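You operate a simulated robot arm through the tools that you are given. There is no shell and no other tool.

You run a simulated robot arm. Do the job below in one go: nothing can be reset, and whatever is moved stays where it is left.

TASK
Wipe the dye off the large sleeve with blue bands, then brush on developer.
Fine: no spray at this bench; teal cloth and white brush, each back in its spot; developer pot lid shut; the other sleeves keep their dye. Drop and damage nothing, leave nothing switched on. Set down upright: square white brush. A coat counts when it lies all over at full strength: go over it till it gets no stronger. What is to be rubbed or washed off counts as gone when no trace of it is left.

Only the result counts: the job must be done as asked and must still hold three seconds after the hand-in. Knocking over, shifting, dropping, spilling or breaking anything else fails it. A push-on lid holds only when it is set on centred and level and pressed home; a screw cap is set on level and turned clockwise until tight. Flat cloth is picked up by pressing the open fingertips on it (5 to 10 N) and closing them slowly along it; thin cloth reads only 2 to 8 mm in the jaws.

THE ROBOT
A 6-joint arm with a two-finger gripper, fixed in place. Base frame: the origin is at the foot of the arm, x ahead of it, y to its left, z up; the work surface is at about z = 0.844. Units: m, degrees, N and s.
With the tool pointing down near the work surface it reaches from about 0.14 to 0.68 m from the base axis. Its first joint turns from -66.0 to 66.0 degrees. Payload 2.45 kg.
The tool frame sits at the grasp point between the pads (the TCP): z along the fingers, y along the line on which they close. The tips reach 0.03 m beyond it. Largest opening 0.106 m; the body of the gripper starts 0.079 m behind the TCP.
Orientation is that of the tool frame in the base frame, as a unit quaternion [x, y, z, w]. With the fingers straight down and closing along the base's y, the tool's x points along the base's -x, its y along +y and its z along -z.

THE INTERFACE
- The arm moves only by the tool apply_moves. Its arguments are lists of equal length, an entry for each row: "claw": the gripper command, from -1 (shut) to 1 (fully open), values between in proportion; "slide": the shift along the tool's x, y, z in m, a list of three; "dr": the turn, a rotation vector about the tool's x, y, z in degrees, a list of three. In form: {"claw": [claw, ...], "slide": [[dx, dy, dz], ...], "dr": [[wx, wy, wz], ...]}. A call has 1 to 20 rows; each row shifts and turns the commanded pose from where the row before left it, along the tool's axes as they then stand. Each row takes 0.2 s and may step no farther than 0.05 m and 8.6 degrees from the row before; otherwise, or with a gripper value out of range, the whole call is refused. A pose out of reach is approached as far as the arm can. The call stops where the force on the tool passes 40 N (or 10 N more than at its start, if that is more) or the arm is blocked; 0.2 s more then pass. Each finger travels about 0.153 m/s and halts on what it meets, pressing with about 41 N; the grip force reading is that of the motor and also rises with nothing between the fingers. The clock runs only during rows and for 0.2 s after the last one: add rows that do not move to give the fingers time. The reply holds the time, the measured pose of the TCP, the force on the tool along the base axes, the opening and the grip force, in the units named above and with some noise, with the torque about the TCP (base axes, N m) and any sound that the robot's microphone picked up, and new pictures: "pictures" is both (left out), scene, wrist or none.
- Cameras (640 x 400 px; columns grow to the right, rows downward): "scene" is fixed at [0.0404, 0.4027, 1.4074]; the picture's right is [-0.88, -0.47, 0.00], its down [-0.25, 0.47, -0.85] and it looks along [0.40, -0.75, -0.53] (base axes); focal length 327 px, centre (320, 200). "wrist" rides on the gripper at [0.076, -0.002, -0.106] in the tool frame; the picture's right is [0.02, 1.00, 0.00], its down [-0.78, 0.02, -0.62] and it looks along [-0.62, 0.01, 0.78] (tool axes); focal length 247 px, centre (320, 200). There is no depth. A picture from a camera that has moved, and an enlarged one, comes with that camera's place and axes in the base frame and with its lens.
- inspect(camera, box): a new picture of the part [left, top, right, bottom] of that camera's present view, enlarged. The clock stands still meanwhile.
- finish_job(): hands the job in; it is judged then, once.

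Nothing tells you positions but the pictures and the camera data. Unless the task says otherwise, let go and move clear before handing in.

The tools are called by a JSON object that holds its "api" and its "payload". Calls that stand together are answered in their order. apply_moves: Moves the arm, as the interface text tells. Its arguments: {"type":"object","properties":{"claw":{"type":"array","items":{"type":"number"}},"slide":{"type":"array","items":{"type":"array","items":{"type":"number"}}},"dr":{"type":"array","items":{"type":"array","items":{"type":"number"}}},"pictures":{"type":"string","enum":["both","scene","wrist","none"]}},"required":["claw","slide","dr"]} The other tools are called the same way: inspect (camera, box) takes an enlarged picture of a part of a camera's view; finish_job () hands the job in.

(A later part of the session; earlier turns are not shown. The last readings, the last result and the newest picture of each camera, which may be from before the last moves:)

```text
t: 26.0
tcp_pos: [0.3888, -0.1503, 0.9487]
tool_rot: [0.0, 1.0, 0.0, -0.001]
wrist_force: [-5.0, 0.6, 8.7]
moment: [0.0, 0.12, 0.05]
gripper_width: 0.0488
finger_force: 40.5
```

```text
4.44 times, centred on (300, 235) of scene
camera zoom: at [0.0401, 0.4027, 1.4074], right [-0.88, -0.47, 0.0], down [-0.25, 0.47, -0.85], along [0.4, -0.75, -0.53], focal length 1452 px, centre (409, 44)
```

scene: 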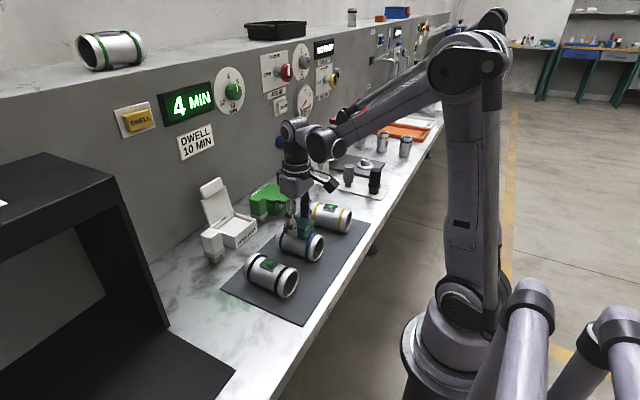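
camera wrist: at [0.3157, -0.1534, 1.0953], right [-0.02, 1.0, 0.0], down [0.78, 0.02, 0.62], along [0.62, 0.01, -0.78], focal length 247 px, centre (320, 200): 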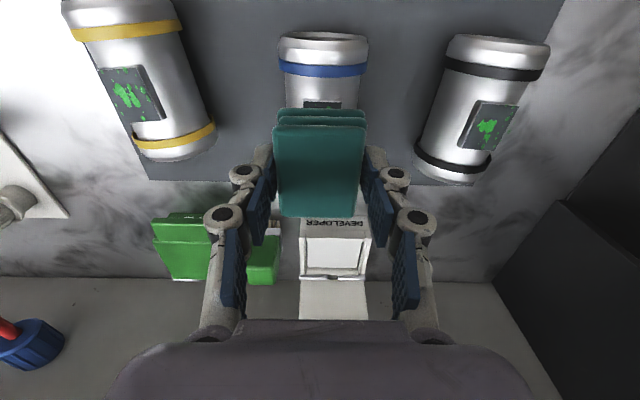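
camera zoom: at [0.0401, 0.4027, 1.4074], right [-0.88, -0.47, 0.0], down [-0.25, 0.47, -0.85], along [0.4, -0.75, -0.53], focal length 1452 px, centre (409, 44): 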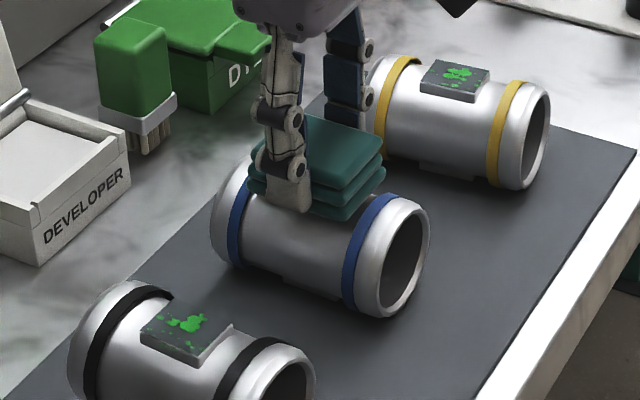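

The sleeve stays put and the force is about 9 N. I'll keep rubbing with wider strokes, including small sideways shifts.

{"api": "apply_moves", "payload": {"claw": [-0.6, -0.6, -0.6, -0.6, -0.6, -0.6, -0.6, -0.6, -0.6, -0.6, -0.6, -0.6, -0.6, -0.6, -0.6, -0.6], "slide": [[-0.005, 0.002, 0], [-0.004, 0.002, 0], [0.005, 0, 0], [0.006, 0, 0], [0.005, 0, 0], [0.004, -0.002, 0], [-0.006, -0.002, 0], [-0.006, 0, 0], [-0.006, -0.002, 0], [0.006, -0.002, 0], [0.006, 0, 0], [0.006, 0, 0], [-0.006, 0.002, 0], [-0.006, 0.002, 0], [0.003, 0, 0], [-0.002, 0, 0]], "dr": [[0, 0, 0], [0, 0, 0], [0, 0, 0], [0, 0, 0], [0, 0, 0], [0, 0, 0], [0, 0, 0], [0, 0, 0], [0, 0, 0], [0, 0, 0], [0, 0, 0], [0, 0, 0], [0, 0, 0], [0, 0, 0], [0, 0, 0], [0, 0, 0]], "pictures": "none"}}

```text
t: 29.4
tcp_pos: [0.3885, -0.1514, 0.9489]
tool_rot: [-0.001, 1.0, 0.0, 0.001]
wrist_force: [-0.7, -0.6, -0.4]
moment: [0.02, 0.02, 0.01]
gripper_width: 0.0484
finger_force: 41.0
```

{"api": "apply_moves", "payload": {"claw": [-0.6, -0.6, -0.6, -0.6], "slide": [[0, 0, -0.01], [0, 0, -0.015], [0, 0, -0.015], [0, 0, 0]], "dr": [[0, 0, 0], [0, 0, 0], [0, 0, 0], [0, 0, 0]], "pictures": "none"}}

{"api": "inspect", "payload": {"camera": "scene", "box": [270, 210, 330, 260]}}

{"api": "inspect", "payload": {"camera": "wrist", "box": [240, 20, 400, 130]}}

```text
t: 30.4
tcp_pos: [0.3892, -0.1512, 0.9904]
tool_rot: [-0.001, 1.0, 0.0, 0.002]
wrist_force: [0.7, 0.7, -0.3]
moment: [0.02, -0.03, -0.04]
gripper_width: 0.0488
finger_force: 40.8
```

```text
8.00 times, centred on (300, 235) of scene
camera zoom: at [0.0404, 0.4027, 1.4074], right [-0.88, -0.47, 0.0], down [-0.25, 0.47, -0.85], along [0.4, -0.75, -0.53], focal length 2614 px, centre (480, -80)
```

zoom: 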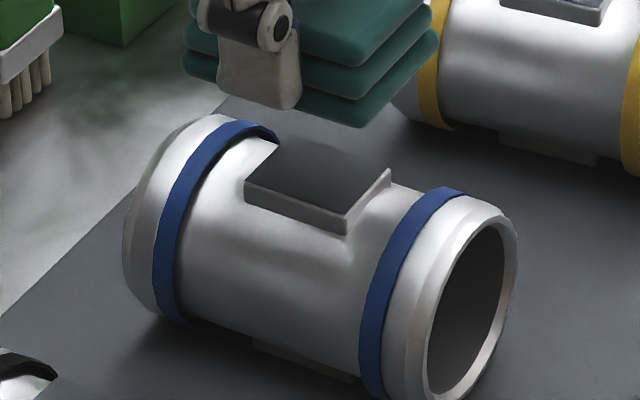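

```text
3.64 times, centred on (320, 75) of wrist
camera zoom: at [0.3117, -0.1532, 1.0954], right [-0.02, 1.0, 0.0], down [0.78, 0.02, 0.62], along [0.62, 0.01, -0.78], focal length 898 px, centre (320, 654)
```

zoom: 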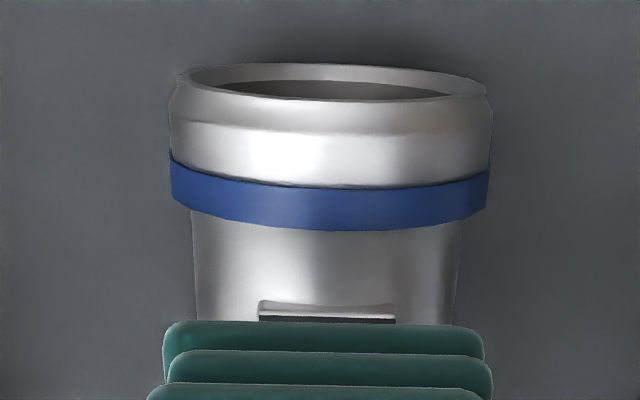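

The patch looks clean from the scene camera. I'll step back a bit to see all of it with the wrist camera before deciding it is gone.

{"api": "apply_moves", "payload": {"claw": [-0.6, -0.6, -0.6, -0.6], "slide": [[-0.018, 0, -0.013], [-0.02, 0, -0.013], [-0.018, 0, -0.013], [0, 0, 0]], "dr": [[0, 0, 0], [0, 0, 0], [0, 0, 0], [0, 0, 0]], "pictures": "none"}}

{"api": "inspect", "payload": {"camera": "wrist", "box": [270, 0, 370, 90]}}

{"api": "inspect", "payload": {"camera": "scene", "box": [285, 220, 325, 250]}}

```text
t: 31.4
tcp_pos: [0.445, -0.151, 1.0285]
tool_rot: [-0.002, 1.0, 0.0, 0.001]
wrist_force: [0.2, -0.1, 0.2]
moment: [0.01, 0.0, -0.01]
gripper_width: 0.0486
finger_force: 41.0
```

```text
4.44 times, centred on (320, 45) of wrist
camera zoom: at [0.3694, -0.1527, 1.1353], right [-0.02, 1.0, 0.0], down [0.78, 0.02, 0.62], along [0.62, 0.01, -0.78], focal length 1098 px, centre (320, 889)
```

zoom: 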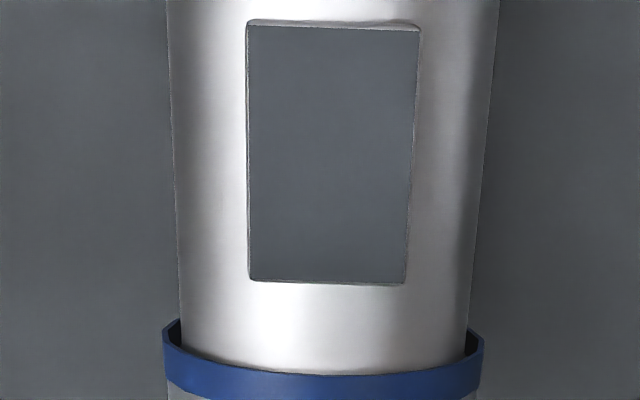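

```text
13.33 times, centred on (305, 235) of scene
camera zoom: at [0.0404, 0.4027, 1.4074], right [-0.88, -0.47, 0.0], down [-0.25, 0.47, -0.85], along [0.4, -0.75, -0.53], focal length 4356 px, centre (520, -267)
```

zoom: 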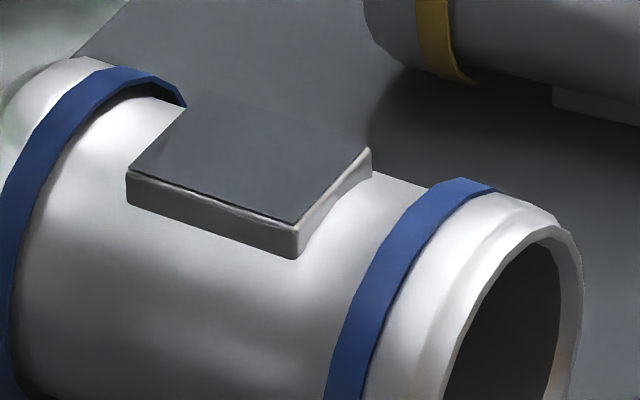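

The patch looks clean in both views. For safety I'll give it one more light round of rubbing before returning the cloth.

{"api": "apply_moves", "payload": {"claw": [-0.6, -0.6, -0.6, -0.6, -0.6, -0.6, -0.6], "slide": [[0.018, 0, 0.013], [0.02, 0, 0.013], [0.018, 0, 0.013], [0, 0, 0.015], [0, 0, 0.015], [0, 0, 0.0095], [0, 0, 0]], "dr": [[0, 0, 0], [0, 0, 0], [0, 0, 0], [0, 0, 0], [0, 0, 0], [0, 0, 0], [0, 0, 0]], "pictures": "none"}}

{"api": "apply_moves", "payload": {"claw": [-0.6, -0.6, -0.6], "slide": [[0, 0, 0.0004], [0, 0, 0.0002], [0, 0, 0]], "dr": [[0, 0, 0], [0, 0, 0], [0, 0, 0]], "pictures": "none"}}

```text
t: 33.0
tcp_pos: [0.3858, -0.1529, 0.9495]
tool_rot: [-0.001, 1.0, 0.0, 0.002]
wrist_force: [0.2, 0.2, -1.0]
moment: [-0.02, 0.01, 0.02]
gripper_width: 0.0487
finger_force: 40.6
```

```text
t: 33.8
tcp_pos: [0.3872, -0.1519, 0.9491]
tool_rot: [-0.001, 1.0, 0.0, 0.001]
wrist_force: [-0.5, 0.4, 0.2]
moment: [-0.01, -0.01, 0.04]
gripper_width: 0.0485
finger_force: 40.9
```

{"api": "apply_moves", "payload": {"claw": [-0.6, -0.6], "slide": [[0, 0, 0.0003], [0, 0, 0]], "dr": [[0, 0, 0], [0, 0, 0]], "pictures": "none"}}

```text
t: 34.4
tcp_pos: [0.3886, -0.151, 0.9487]
tool_rot: [-0.001, 1.0, 0.0, 0.001]
wrist_force: [-0.6, -0.8, 3.2]
moment: [-0.01, 0.04, 0.0]
gripper_width: 0.0485
finger_force: 40.6
```

{"api": "apply_moves", "payload": {"claw": [-0.6, -0.6, -0.6, -0.6, -0.6, -0.6, -0.6, -0.6, -0.6, -0.6, -0.6, -0.6, -0.6, -0.6, -0.6, -0.6], "slide": [[-0.004, 0.002, 0.0001], [-0.004, 0.002, 0], [0.005, 0, 0], [0.006, 0, 0], [0.005, 0, 0], [-0.005, -0.002, 0], [-0.006, -0.002, 0], [-0.006, 0, 0.0001], [0.005, -0.002, 0], [0.006, -0.002, 0], [0.005, 0, 0], [-0.006, 0, 0], [-0.006, 0.002, 0], [0.006, 0.002, 0], [0.004, 0, 0], [-0.004, 0, 0]], "dr": [[0, 0, 0], [0, 0, 0], [0, 0, 0], [0, 0, 0], [0, 0, 0], [0, 0, 0], [0, 0, 0], [0, 0, 0], [0, 0, 0], [0, 0, 0], [0, 0, 0], [0, 0, 0], [0, 0, 0], [0, 0, 0], [0, 0, 0], [0, 0, 0]], "pictures": "none"}}

```text
t: 37.8
tcp_pos: [0.3874, -0.1499, 0.9483]
tool_rot: [0.0, 1.0, -0.001, 0.001]
wrist_force: [-2.5, -0.3, 3.8]
moment: [-0.01, 0.06, 0.06]
gripper_width: 0.0489
finger_force: 40.8
```

That round was under light contact. Now I'll lift off and carry the cloth back over its spot.

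{"api": "apply_moves", "payload": {"claw": [-0.6, -0.6, -0.6, -0.6, -0.6, -0.6, -0.6, -0.6, -0.6, -0.6, -0.6], "slide": [[0, 0, -0.01], [0, 0, -0.018], [0, 0, -0.018], [-0.015, 0.018, 0], [-0.025, 0.031, 0], [-0.03, 0.0375, 0], [-0.03, 0.0375, 0], [-0.025, 0.031, 0], [-0.02, 0.025, 0], [-0.0125, 0.0155, 0], [0, 0, 0]], "dr": [[0, 0, 0], [0, 0, 0], [0, 0, 0], [0, 0, 0], [0, 0, 0], [0, 0, 0], [0, 0, 0], [0, 0, 0], [0, 0, 0], [0, 0, 0], [0, 0, 0]]}}

{"api": "inspect", "payload": {"camera": "scene", "box": [270, 210, 330, 260]}}

```text
t: 40.2
tcp_pos: [0.5458, 0.045, 0.9923]
tool_rot: [-0.001, 1.0, 0.0, 0.001]
wrist_force: [0.0, -0.4, 0.5]
moment: [0.0, -0.01, 0.0]
gripper_width: 0.0488
finger_force: 41.2
camera wrist: at [0.4693, 0.0421, 1.0992], right [-0.02, 1.0, 0.0], down [0.78, 0.02, 0.62], along [0.62, 0.01, -0.78], focal length 247 px, centre (320, 200)
```

scene: 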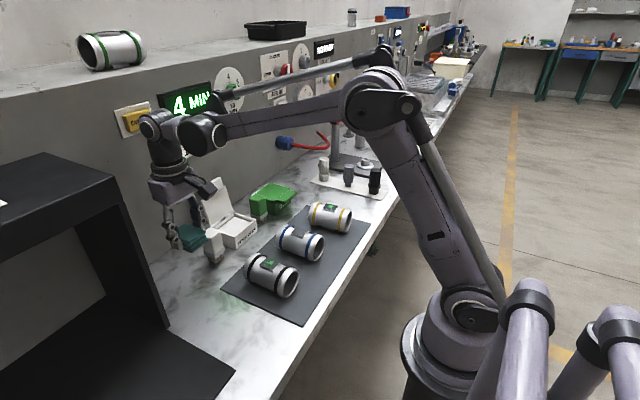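
wrist: 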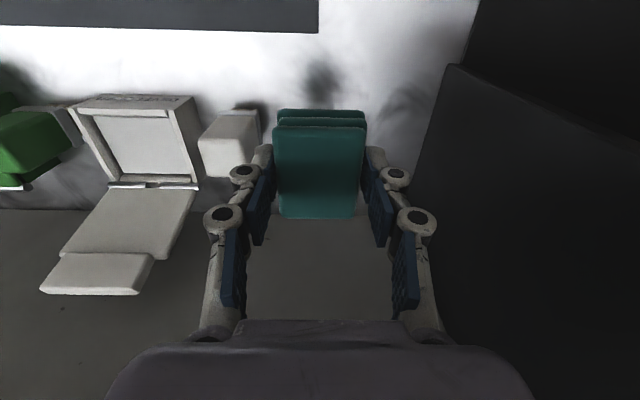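

```text
8.00 times, centred on (300, 235) of scene
camera zoom: at [0.0404, 0.4027, 1.4074], right [-0.88, -0.47, 0.0], down [-0.25, 0.47, -0.85], along [0.4, -0.75, -0.53], focal length 2614 px, centre (480, -80)
```

zoom: 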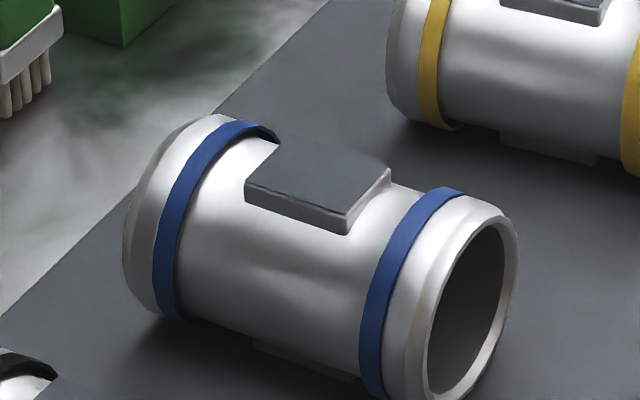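

The patch is clean and the sleeve has not moved. Now I'll lower the cloth to its spot.

{"api": "apply_moves", "payload": {"claw": [-0.6, -0.6, -0.6, -0.6, -0.6, -0.6, -0.6], "slide": [[0, 0, 0.02], [0, 0, 0.025], [0, 0, 0.025], [0, 0, 0.02], [0, 0, 0.015], [0, 0, 0.006], [0, 0, 0]], "dr": [[0, 0, 0], [0, 0, 0], [0, 0, 0], [0, 0, 0], [0, 0, 0], [0, 0, 0], [0, 0, 0]]}}

{"api": "inspect", "payload": {"camera": "scene", "box": [150, 220, 250, 310]}}

```text
t: 41.8
tcp_pos: [0.5456, 0.0444, 0.8822]
tool_rot: [-0.001, 1.0, -0.001, 0.001]
wrist_force: [0.0, 0.2, -0.8]
moment: [-0.01, -0.01, 0.01]
gripper_width: 0.0486
finger_force: 40.8
camera wrist: at [0.469, 0.0423, 0.9888], right [-0.02, 1.0, 0.0], down [0.78, 0.02, 0.62], along [0.62, 0.01, -0.78], focal length 247 px, centre (320, 200)
```

scene: 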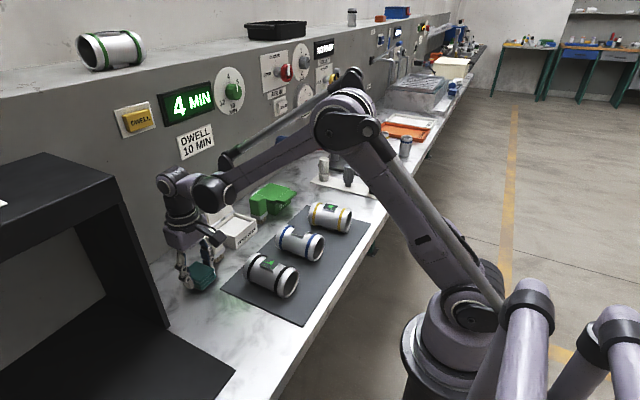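
wrist: 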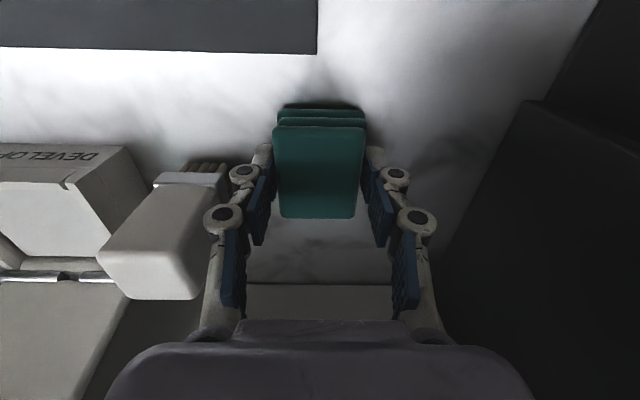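

```text
4.44 times, centred on (200, 265) of scene
camera zoom: at [0.0404, 0.4027, 1.4074], right [-0.88, -0.47, 0.0], down [-0.25, 0.47, -0.85], along [0.4, -0.75, -0.53], focal length 1452 px, centre (853, -89)
```

zoom: 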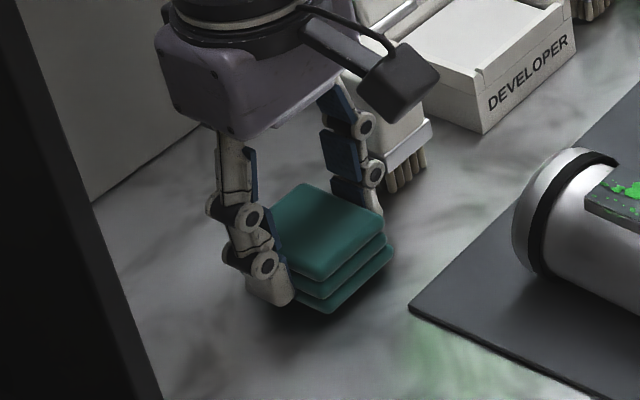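

{"api": "apply_moves", "payload": {"claw": [-0.6, -0.6, -0.6, -0.6], "slide": [[0, 0, 0.0015], [0, 0, 0.0015], [0, 0, 0.001], [0, 0, 0]], "dr": [[0, 0, 0], [0, 0, 0], [0, 0, 0], [0, 0, 0]], "pictures": "none"}}

```text
t: 42.8
tcp_pos: [0.5466, 0.0435, 0.8794]
tool_rot: [-0.001, 1.0, -0.001, 0.002]
wrist_force: [-0.3, 0.5, -0.6]
moment: [-0.03, 0.04, 0.03]
gripper_width: 0.0484
finger_force: 40.9
```

{"api": "apply_moves", "payload": {"claw": [-0.6, -0.6, -0.6], "slide": [[0, 0, 0.0006], [0, 0, 0.0006], [0, 0, 0]], "dr": [[0, 0, 0], [0, 0, 0], [0, 0, 0]], "pictures": "none"}}

```text
t: 43.6
tcp_pos: [0.5459, 0.0452, 0.8777]
tool_rot: [-0.001, 1.0, 0.0, 0.0]
wrist_force: [0.8, 0.8, -0.1]
moment: [-0.01, -0.04, -0.03]
gripper_width: 0.0486
finger_force: 41.4
```

{"api": "apply_moves", "payload": {"claw": [-0.6, -0.6, -0.6], "slide": [[0, 0, 0.0005], [0, 0, 0.0005], [0, 0, 0]], "dr": [[0, 0, 0], [0, 0, 0], [0, 0, 0]], "pictures": "none"}}

```text
t: 44.4
tcp_pos: [0.5461, 0.044, 0.8774]
tool_rot: [-0.001, 1.0, 0.0, 0.001]
wrist_force: [0.4, -0.2, -0.7]
moment: [-0.01, 0.0, 0.01]
gripper_width: 0.0486
finger_force: 41.2
```

{"api": "apply_moves", "payload": {"claw": [-0.6, -0.6, -0.6], "slide": [[0, 0, 0.0005], [0, 0, 0.0005], [0, 0, 0]], "dr": [[0, 0, 0], [0, 0, 0], [0, 0, 0]], "pictures": "none"}}

```text
t: 45.2
tcp_pos: [0.5452, 0.0446, 0.8764]
tool_rot: [0.0, 1.0, 0.0, 0.001]
wrist_force: [0.9, -0.8, 0.7]
moment: [-0.03, -0.02, 0.03]
gripper_width: 0.0486
finger_force: 41.2
```

{"api": "apply_moves", "payload": {"claw": [-0.3, -0.15, -0.08, -0.04, 0.0, 0.06, 0.12, 0.12], "slide": [[0, 0, 0.0004], [0, 0, 0], [0, 0, 0], [0, 0, 0], [0, 0, 0], [0, 0, 0], [0, 0, 0], [0, 0, 0]], "dr": [[0, 0, 0], [0, 0, 0], [0, 0, 0], [0, 0, 0], [0, 0, 0], [0, 0, 0], [0, 0, 0], [0, 0, 0]]}}

{"api": "inspect", "payload": {"camera": "wrist", "box": [200, 90, 440, 260]}}

```text
t: 47.0
tcp_pos: [0.5457, 0.0446, 0.8757]
tool_rot: [-0.001, 1.0, 0.0, 0.002]
wrist_force: [-0.1, -0.7, -0.3]
moment: [0.0, -0.01, 0.0]
gripper_width: 0.0591
finger_force: 0.1
camera wrist: at [0.4692, 0.0427, 0.9822], right [-0.02, 1.0, 0.0], down [0.78, 0.02, 0.62], along [0.62, 0.01, -0.78], focal length 247 px, centre (320, 200)
```

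scene: 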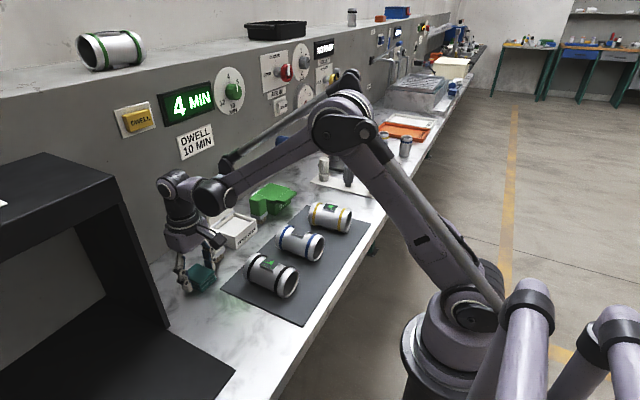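
wrist: 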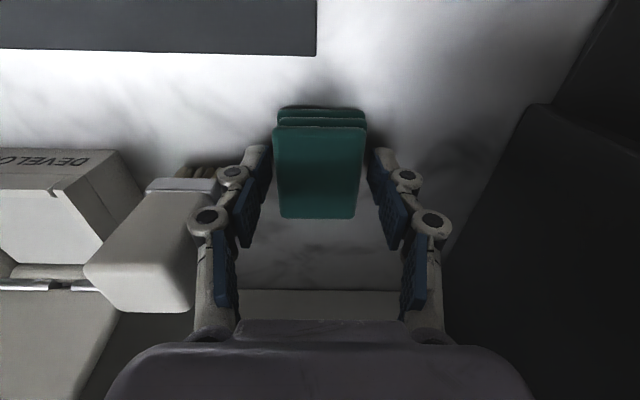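

```text
2.35 times, centred on (320, 175) of wrist
camera zoom: at [0.4692, 0.0427, 0.9822], right [-0.02, 1.0, 0.0], down [0.78, 0.02, 0.62], along [0.62, 0.01, -0.78], focal length 581 px, centre (320, 259)
```

zoom: 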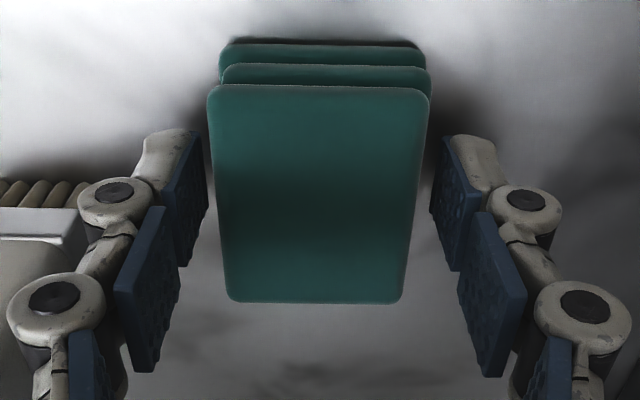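

The cloth is released on its spot. I'll rise and look at the brush and pot from above.

{"api": "apply_moves", "payload": {"claw": [0.12, 0.12, 0.12, 0.12, 0.12, 0.12, 0.12], "slide": [[0, 0, -0.01], [0, 0, -0.03], [0, 0, -0.04], [0, 0, -0.04], [0.02, -0.035, -0.02], [0.02, -0.035, 0], [0, 0, 0]], "dr": [[0, 0, 0], [0, 0, 0], [0, 0, 0], [0, 0, 0], [0, 0, 0], [0, 0, 0], [0, 0, 0]]}}

{"api": "inspect", "payload": {"camera": "wrist", "box": [200, 40, 420, 200]}}

{"api": "inspect", "payload": {"camera": "scene", "box": [180, 170, 270, 300]}}

```text
t: 48.6
tcp_pos: [0.5042, -0.0251, 1.0174]
tool_rot: [-0.001, 1.0, 0.0, 0.001]
wrist_force: [-0.2, 0.4, 0.1]
moment: [0.0, 0.01, -0.01]
gripper_width: 0.0596
finger_force: 0.1
camera wrist: at [0.427, -0.0269, 1.1229], right [-0.02, 1.0, 0.0], down [0.78, 0.02, 0.62], along [0.62, 0.01, -0.78], focal length 247 px, centre (320, 200)
```

scene: 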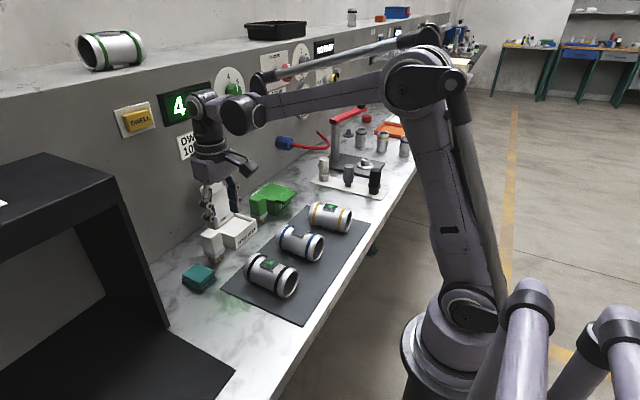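
wrist: 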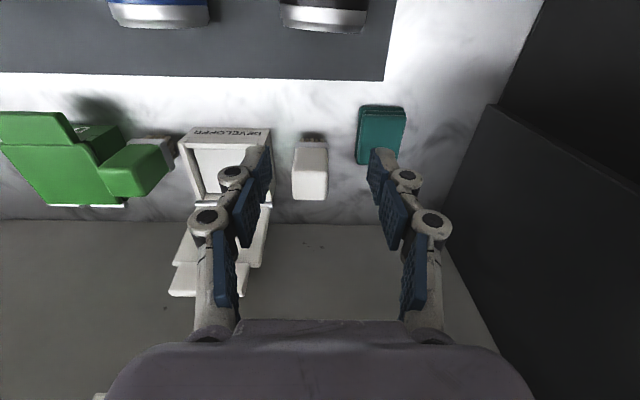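

```text
2.50 times, centred on (310, 120) of wrist
camera zoom: at [0.427, -0.0269, 1.1229], right [-0.02, 1.0, 0.0], down [0.78, 0.02, 0.62], along [0.62, 0.01, -0.78], focal length 617 px, centre (345, 400)
```

zoom: 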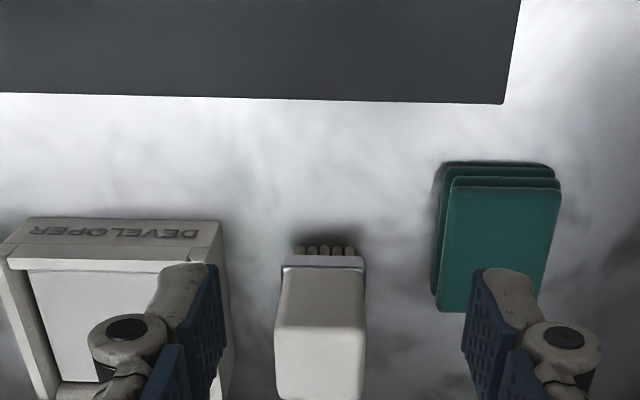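

```text
3.08 times, centred on (225, 235) of scene
camera zoom: at [0.0404, 0.4027, 1.4074], right [-0.88, -0.47, 0.0], down [-0.25, 0.47, -0.85], along [0.4, -0.75, -0.53], focal length 1005 px, centre (612, 92)
```

zoom: 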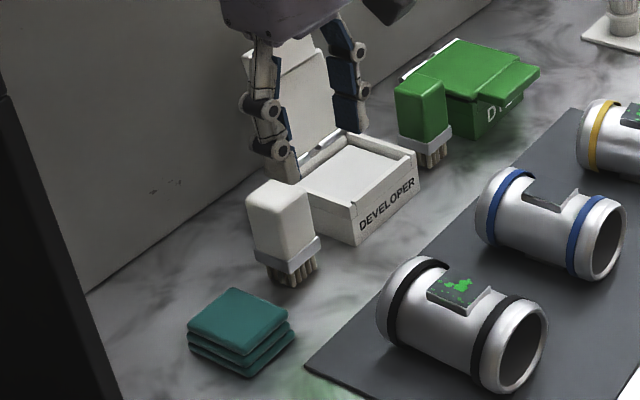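

The brush stands at about (0.573, -0.035) with a 0.035 m square handle. I'll hover over it with partly opened jaws.

{"api": "apply_moves", "payload": {"claw": [0.12, 0.05, 0.0, 0.0, 0.0], "slide": [[-0.03, -0.004, 0], [-0.03, -0.004, 0.01], [-0.0088, -0.002, 0.015], [0, 0, 0.01], [0, 0, 0]], "dr": [[0, 0, 0], [0, 0, 0], [0, 0, 0], [0, 0, 0], [0, 0, 0]]}}

{"api": "inspect", "payload": {"camera": "wrist", "box": [200, 90, 440, 260]}}

{"api": "inspect", "payload": {"camera": "scene", "box": [180, 180, 260, 280]}}

```text
t: 49.8
tcp_pos: [0.5727, -0.0365, 0.9809]
tool_rot: [0.001, 1.0, 0.0, 0.001]
wrist_force: [-0.1, 0.1, 0.4]
moment: [0.01, 0.01, 0.02]
gripper_width: 0.053
finger_force: 0.1
camera wrist: at [0.4969, -0.0386, 1.0855], right [-0.02, 1.0, 0.0], down [0.78, 0.02, 0.62], along [0.62, 0.01, -0.78], focal length 247 px, centre (320, 200)
```

scene: 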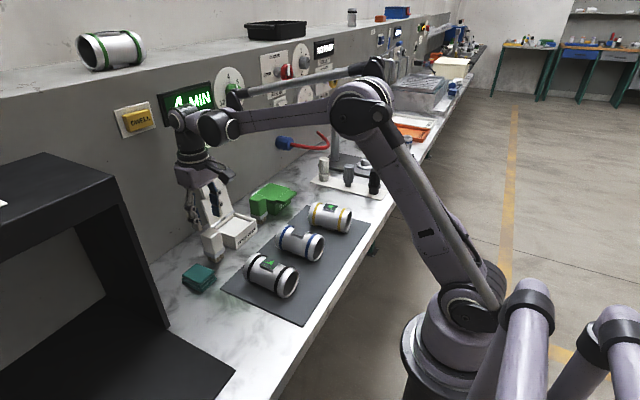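
wrist: 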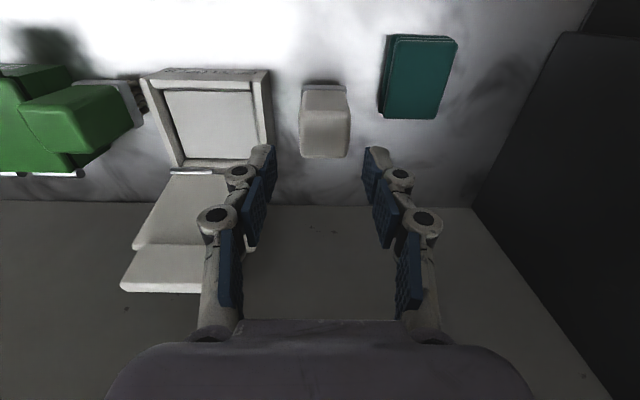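

```text
2.35 times, centred on (320, 175) of wrist
camera zoom: at [0.4969, -0.0386, 1.0855], right [-0.02, 1.0, 0.0], down [0.78, 0.02, 0.62], along [0.62, 0.01, -0.78], focal length 581 px, centre (320, 259)
```

zoom: 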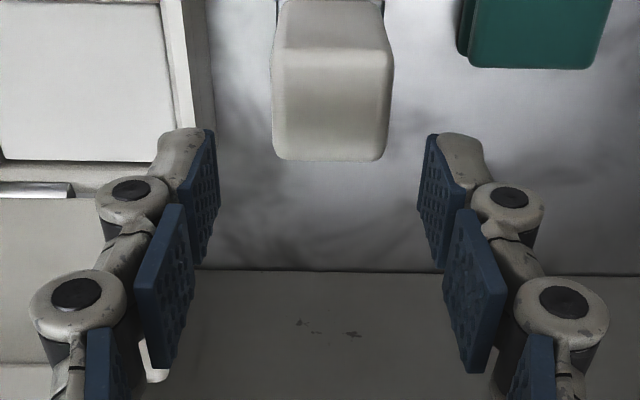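

```text
4.00 times, centred on (220, 230) of scene
camera zoom: at [0.0404, 0.4027, 1.4074], right [-0.88, -0.47, 0.0], down [-0.25, 0.47, -0.85], along [0.4, -0.75, -0.53], focal length 1307 px, centre (720, 80)
```

zoom: 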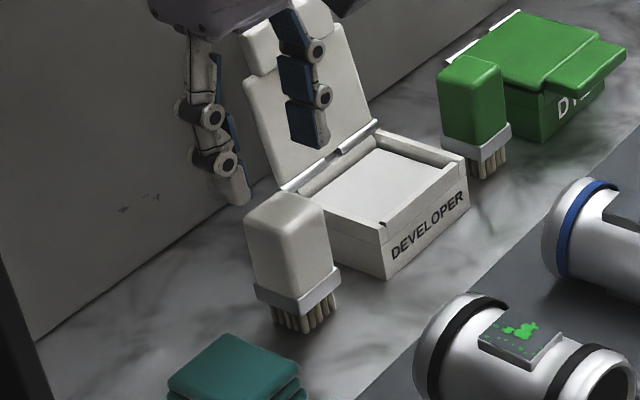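

Brush centre is about (0.5727, -0.0335), 3 mm to the +y side of the tool axis. I'll correct, narrow the jaws to 46 mm and go down around the handle.

{"api": "apply_moves", "payload": {"claw": [-0.1, -0.12, -0.12, -0.12, -0.12], "slide": [[0, 0.0033, 0], [0, 0, 0.02], [0, 0, 0.02], [0, 0, 0.015], [0, 0, 0]], "dr": [[0, 0, 0], [0, 0, 0], [0, 0, 0], [0, 0, 0], [0, 0, 0]]}}

{"api": "inspect", "payload": {"camera": "wrist", "box": [200, 90, 440, 260]}}

{"api": "inspect", "payload": {"camera": "scene", "box": [180, 190, 260, 290]}}

```text
t: 51.0
tcp_pos: [0.5737, -0.0328, 0.926]
tool_rot: [-0.001, 1.0, 0.0, 0.0]
wrist_force: [-0.2, 0.2, 0.2]
moment: [0.01, -0.01, -0.03]
gripper_width: 0.0467
finger_force: 0.1
camera wrist: at [0.4975, -0.0348, 1.032], right [-0.02, 1.0, 0.0], down [0.78, 0.02, 0.62], along [0.62, 0.01, -0.78], focal length 247 px, centre (320, 200)
```

scene: 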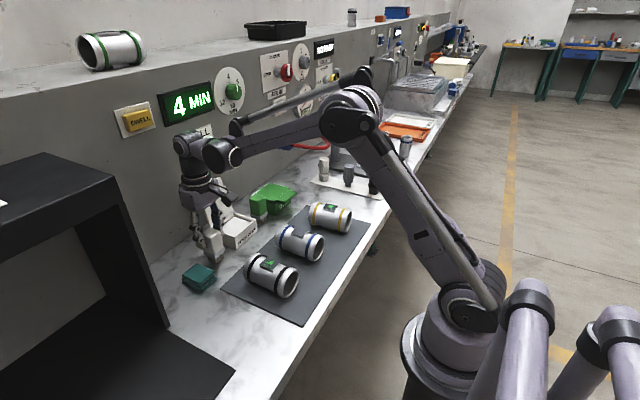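
wrist: 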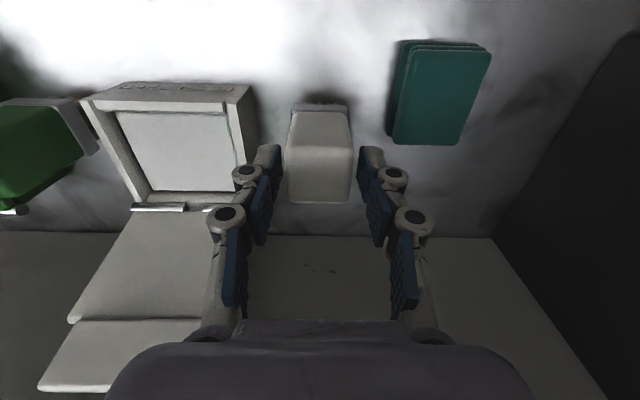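

```text
2.35 times, centred on (320, 175) of wrist
camera zoom: at [0.4975, -0.0348, 1.032], right [-0.02, 1.0, 0.0], down [0.78, 0.02, 0.62], along [0.62, 0.01, -0.78], focal length 581 px, centre (320, 259)
```

zoom: 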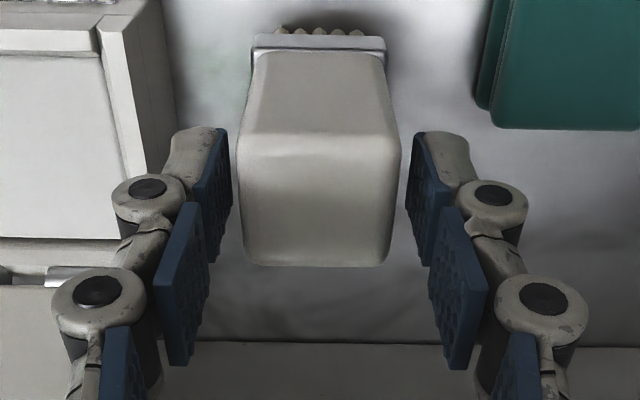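

```text
4.00 times, centred on (220, 240) of scene
camera zoom: at [0.0404, 0.4027, 1.4074], right [-0.88, -0.47, 0.0], down [-0.25, 0.47, -0.85], along [0.4, -0.75, -0.53], focal length 1307 px, centre (720, 40)
```

zoom: 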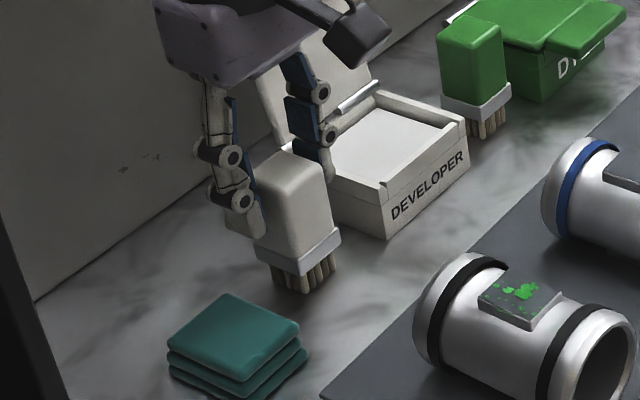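

{"api": "apply_moves", "payload": {"claw": [-0.12, -0.12, -0.2, -0.26, -0.32, -0.4, -0.6, -0.8], "slide": [[0, 0, 0.01], [0, 0, 0.008], [0, 0, 0], [0, 0, 0], [0, 0, 0], [0, 0, 0], [0, 0, 0], [0, 0, 0]], "dr": [[0, 0, 0], [0, 0, 0], [0, 0, 0], [0, 0, 0], [0, 0, 0], [0, 0, 0], [0, 0, 0], [0, 0, 0]]}}

{"api": "inspect", "payload": {"camera": "wrist", "box": [200, 90, 440, 260]}}

{"api": "inspect", "payload": {"camera": "scene", "box": [180, 190, 260, 290]}}

```text
t: 52.8
tcp_pos: [0.5739, -0.0322, 0.9091]
tool_rot: [-0.001, 1.0, 0.0, 0.001]
wrist_force: [0.8, -0.8, -0.1]
moment: [-0.01, 0.01, 0.02]
gripper_width: 0.0351
finger_force: 41.2
camera wrist: at [0.4969, -0.0353, 1.0146], right [-0.02, 1.0, 0.0], down [0.78, 0.02, 0.62], along [0.62, 0.01, -0.78], focal length 247 px, centre (320, 200)
```

scene: 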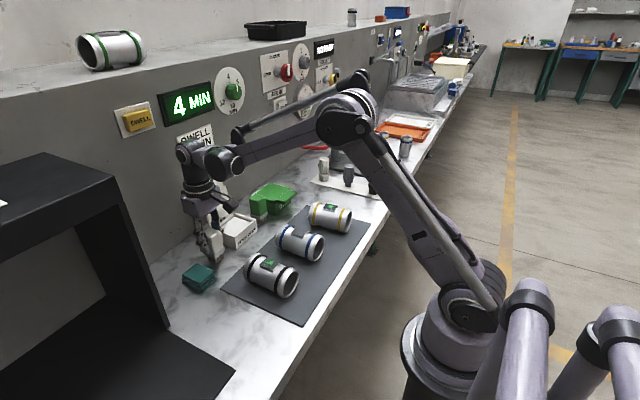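
wrist: 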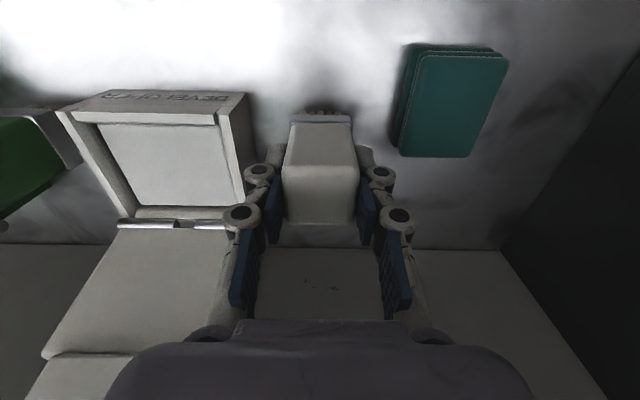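

```text
2.35 times, centred on (320, 175) of wrist
camera zoom: at [0.4969, -0.0353, 1.0146], right [-0.02, 1.0, 0.0], down [0.78, 0.02, 0.62], along [0.62, 0.01, -0.78], focal length 581 px, centre (320, 259)
```

zoom: 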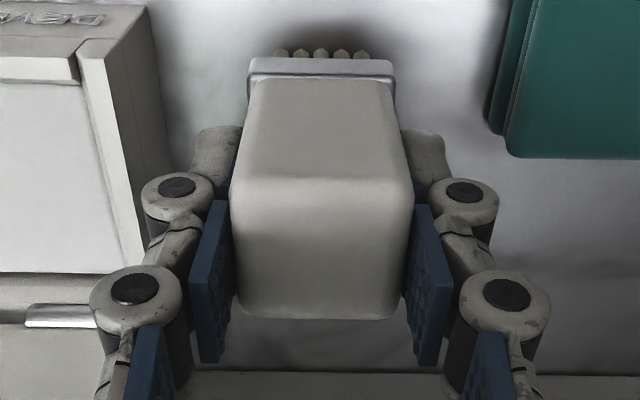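

```text
4.00 times, centred on (220, 240) of scene
camera zoom: at [0.0404, 0.4027, 1.4074], right [-0.88, -0.47, 0.0], down [-0.25, 0.47, -0.85], along [0.4, -0.75, -0.53], focal length 1307 px, centre (720, 40)
```

zoom: 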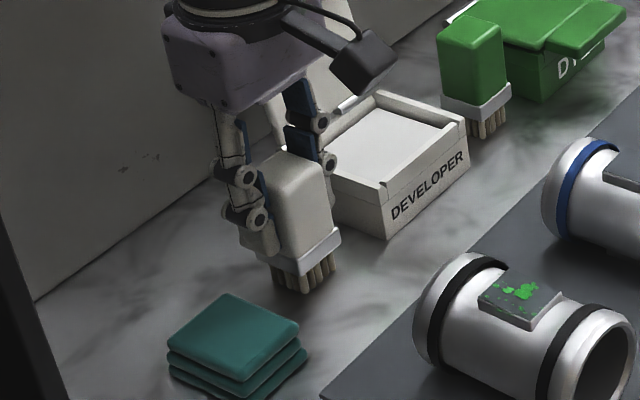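

The brush is held at 35 mm with 41 N. I'll lift it straight up and check.

{"api": "apply_moves", "payload": {"claw": [-0.8, -0.8, -0.8, -0.8, -0.8, -0.8], "slide": [[0, 0, -0.004], [0, 0, -0.01], [0, 0, -0.015], [0, 0, -0.02], [0, 0, -0.016], [0, 0, 0]], "dr": [[0, 0, 0], [0, 0, 0], [0, 0, 0], [0, 0, 0], [0, 0, 0], [0, 0, 0]]}}

{"api": "inspect", "payload": {"camera": "wrist", "box": [100, 60, 440, 260]}}

{"api": "inspect", "payload": {"camera": "scene", "box": [180, 160, 270, 260]}}

```text
t: 54.2
tcp_pos: [0.5725, -0.0332, 0.972]
tool_rot: [-0.001, 1.0, 0.0, 0.001]
wrist_force: [-0.1, -0.2, -0.5]
moment: [0.01, 0.01, 0.01]
gripper_width: 0.0348
finger_force: 41.1
camera wrist: at [0.4958, -0.0342, 1.0781], right [-0.02, 1.0, 0.0], down [0.78, 0.02, 0.62], along [0.62, 0.01, -0.78], focal length 247 px, centre (320, 200)
```

scene: 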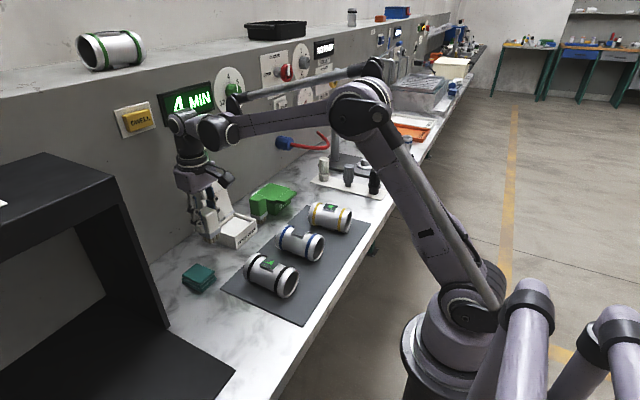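
wrist: 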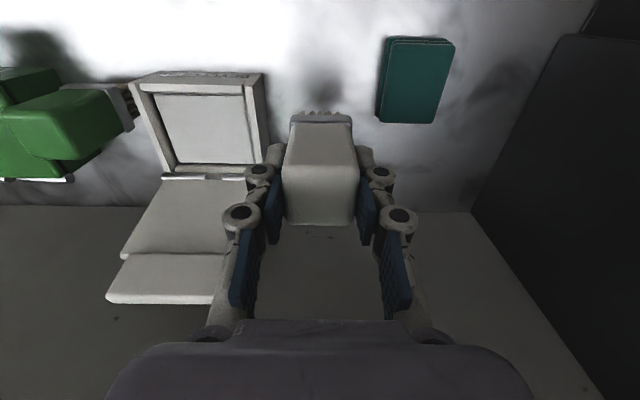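

```text
1.88 times, centred on (270, 160) of wrist
camera zoom: at [0.4958, -0.0342, 1.0781], right [-0.02, 1.0, 0.0], down [0.78, 0.02, 0.62], along [0.62, 0.01, -0.78], focal length 465 px, centre (414, 275)
```

zoom: 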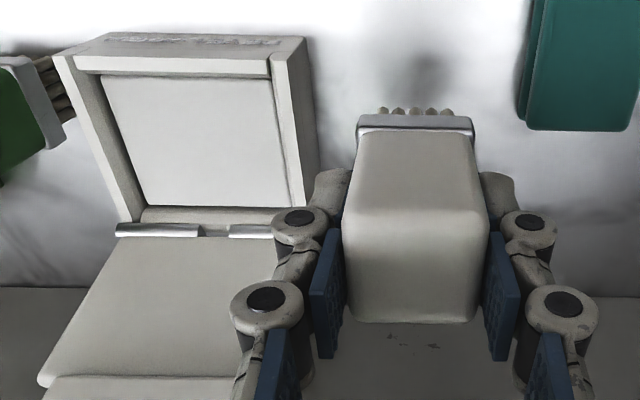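

```text
4.00 times, centred on (225, 210) of scene
camera zoom: at [0.0404, 0.4027, 1.4074], right [-0.88, -0.47, 0.0], down [-0.25, 0.47, -0.85], along [0.4, -0.75, -0.53], focal length 1307 px, centre (700, 160)
```

zoom: 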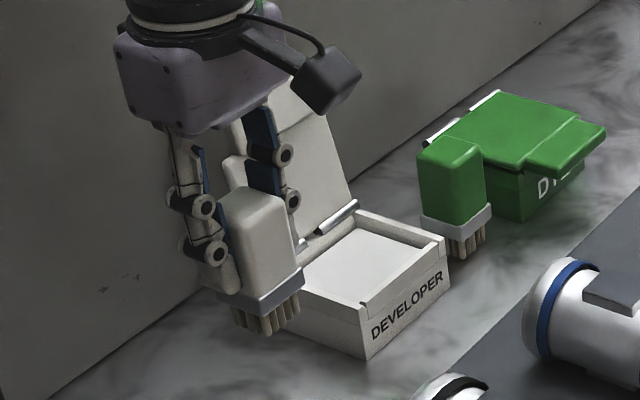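

The brush is held straight. I'll carry it over the centre of the developer pool at about (0.585, -0.130).

{"api": "apply_moves", "payload": {"claw": [-0.8, -0.8, -0.8, -0.8, -0.8, -0.8], "slide": [[-0.002, -0.016, 0], [-0.003, -0.024, 0], [-0.003, -0.024, 0], [-0.002, -0.02, 0], [-0.002, -0.013, 0], [0, 0, 0]], "dr": [[0, 0, 0], [0, 0, 0], [0, 0, 0], [0, 0, 0], [0, 0, 0], [0, 0, 0]]}}

{"api": "inspect", "payload": {"camera": "wrist", "box": [200, 60, 440, 260]}}

{"api": "inspect", "payload": {"camera": "scene", "box": [180, 150, 270, 260]}}

```text
t: 55.6
tcp_pos: [0.5854, -0.1305, 0.9744]
tool_rot: [-0.001, 1.0, 0.0, 0.0]
wrist_force: [0.4, -0.1, -0.6]
moment: [0.04, 0.0, 0.02]
gripper_width: 0.0346
finger_force: 40.8
camera wrist: at [0.5084, -0.1323, 1.0796], right [-0.02, 1.0, 0.0], down [0.78, 0.02, 0.62], along [0.62, 0.01, -0.78], focal length 247 px, centre (320, 200)
```

scene: 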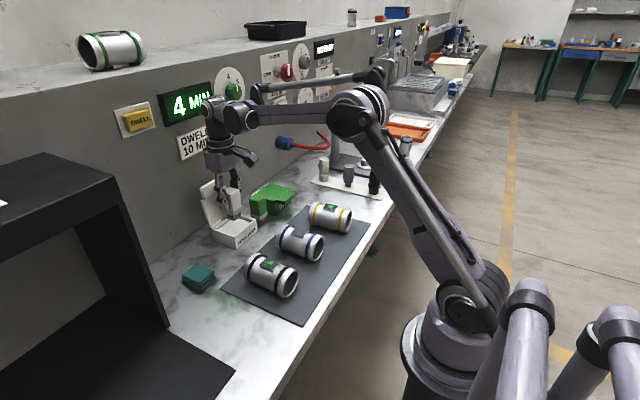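
wrist: 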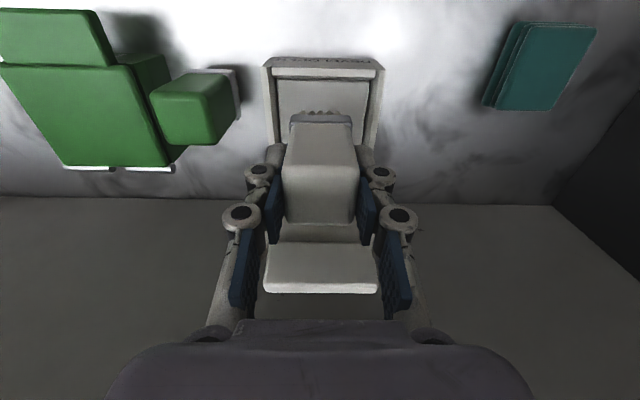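

```text
2.00 times, centred on (320, 160) of wrist
camera zoom: at [0.5084, -0.1323, 1.0796], right [-0.02, 1.0, 0.0], down [0.78, 0.02, 0.62], along [0.62, 0.01, -0.78], focal length 494 px, centre (320, 280)
```

zoom: 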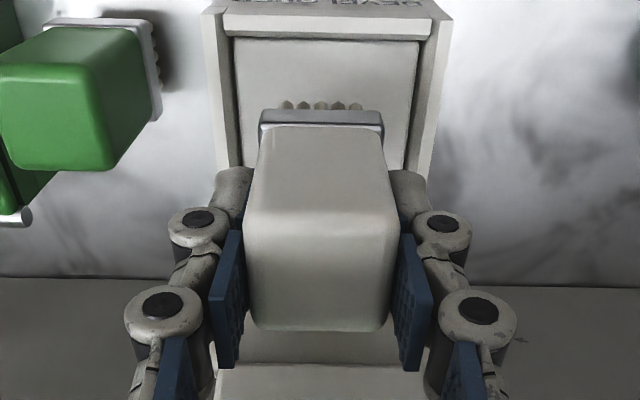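

```text
3.64 times, centred on (225, 205) of scene
camera zoom: at [0.0404, 0.4027, 1.4074], right [-0.88, -0.47, 0.0], down [-0.25, 0.47, -0.85], along [0.4, -0.75, -0.53], focal length 1188 px, centre (666, 182)
```

zoom: 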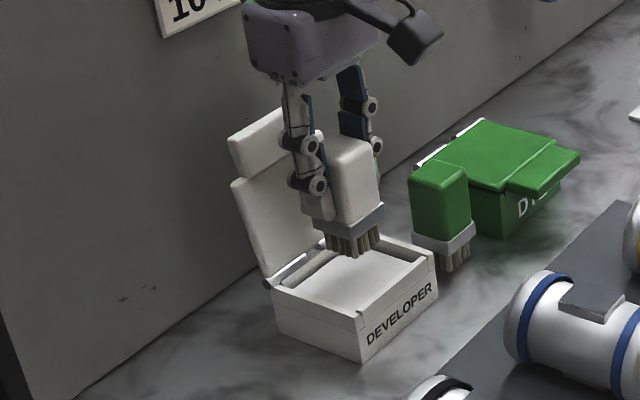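

{"api": "apply_moves", "payload": {"claw": [-0.8, -0.8, -0.8, -0.8, -0.8], "slide": [[0, 0, 0.015], [0, 0, 0.015], [0, 0, 0.01], [0, 0, 0.005], [0, 0, 0]], "dr": [[0, 0, 0], [0, 0, 0], [0, 0, 0], [0, 0, 0], [0, 0, 0]]}}

{"api": "inspect", "payload": {"camera": "wrist", "box": [200, 60, 440, 260]}}

{"api": "inspect", "payload": {"camera": "scene", "box": [190, 170, 270, 260]}}

```text
t: 56.8
tcp_pos: [0.5857, -0.1295, 0.9274]
tool_rot: [-0.001, 1.0, 0.001, 0.001]
wrist_force: [-3.0, 7.5, 32.4]
moment: [0.23, 0.12, 0.0]
gripper_width: 0.0348
finger_force: 40.4
camera wrist: at [0.5098, -0.1315, 1.0331], right [-0.02, 1.0, 0.0], down [0.78, 0.02, 0.62], along [0.62, 0.02, -0.78], focal length 247 px, centre (320, 200)
```

scene: 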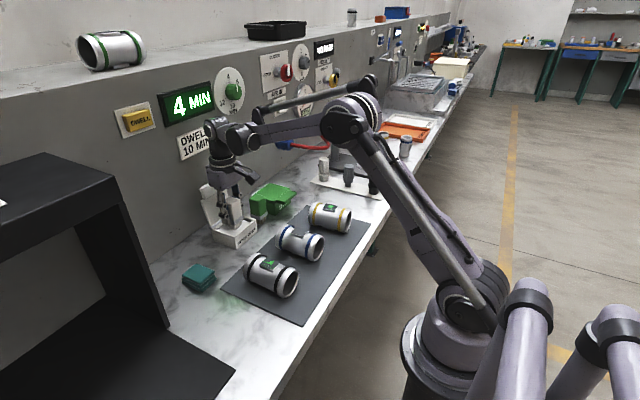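
wrist: 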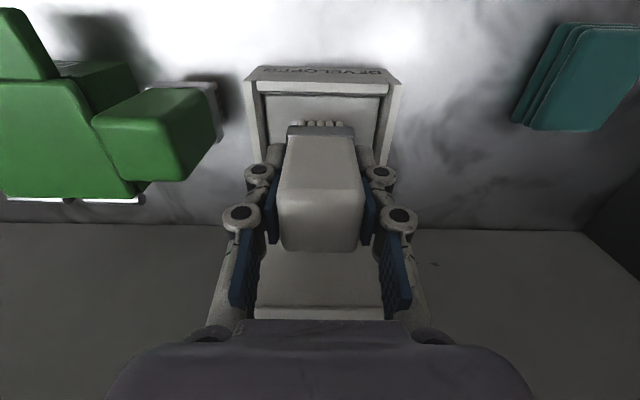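

```text
2.00 times, centred on (320, 160) of wrist
camera zoom: at [0.5098, -0.1315, 1.0331], right [-0.02, 1.0, 0.0], down [0.78, 0.02, 0.62], along [0.62, 0.02, -0.78], focal length 494 px, centre (320, 280)
```

zoom: 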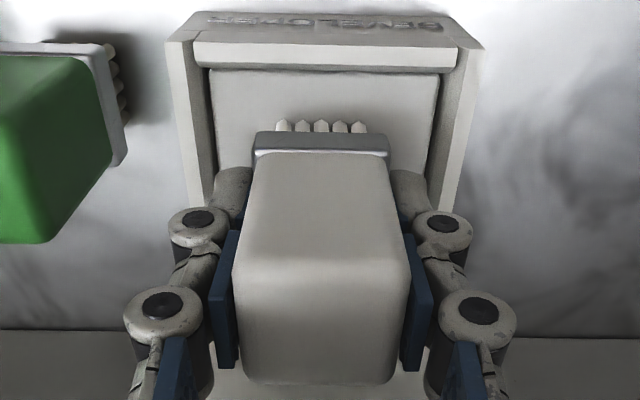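

```text
4.44 times, centred on (230, 215) of scene
camera zoom: at [0.0397, 0.403, 1.4074], right [-0.88, -0.47, 0.0], down [-0.25, 0.47, -0.85], along [0.4, -0.75, -0.53], focal length 1452 px, centre (720, 133)
```

zoom: 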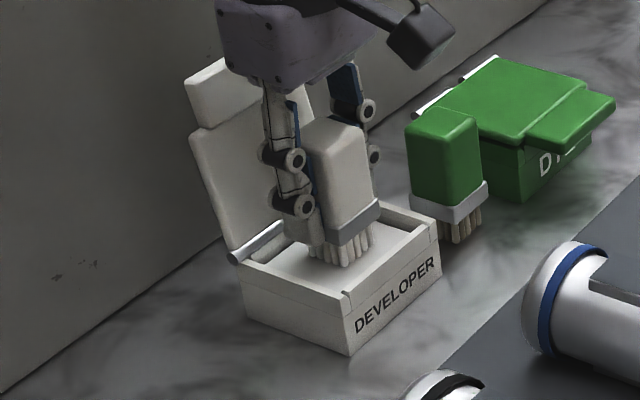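

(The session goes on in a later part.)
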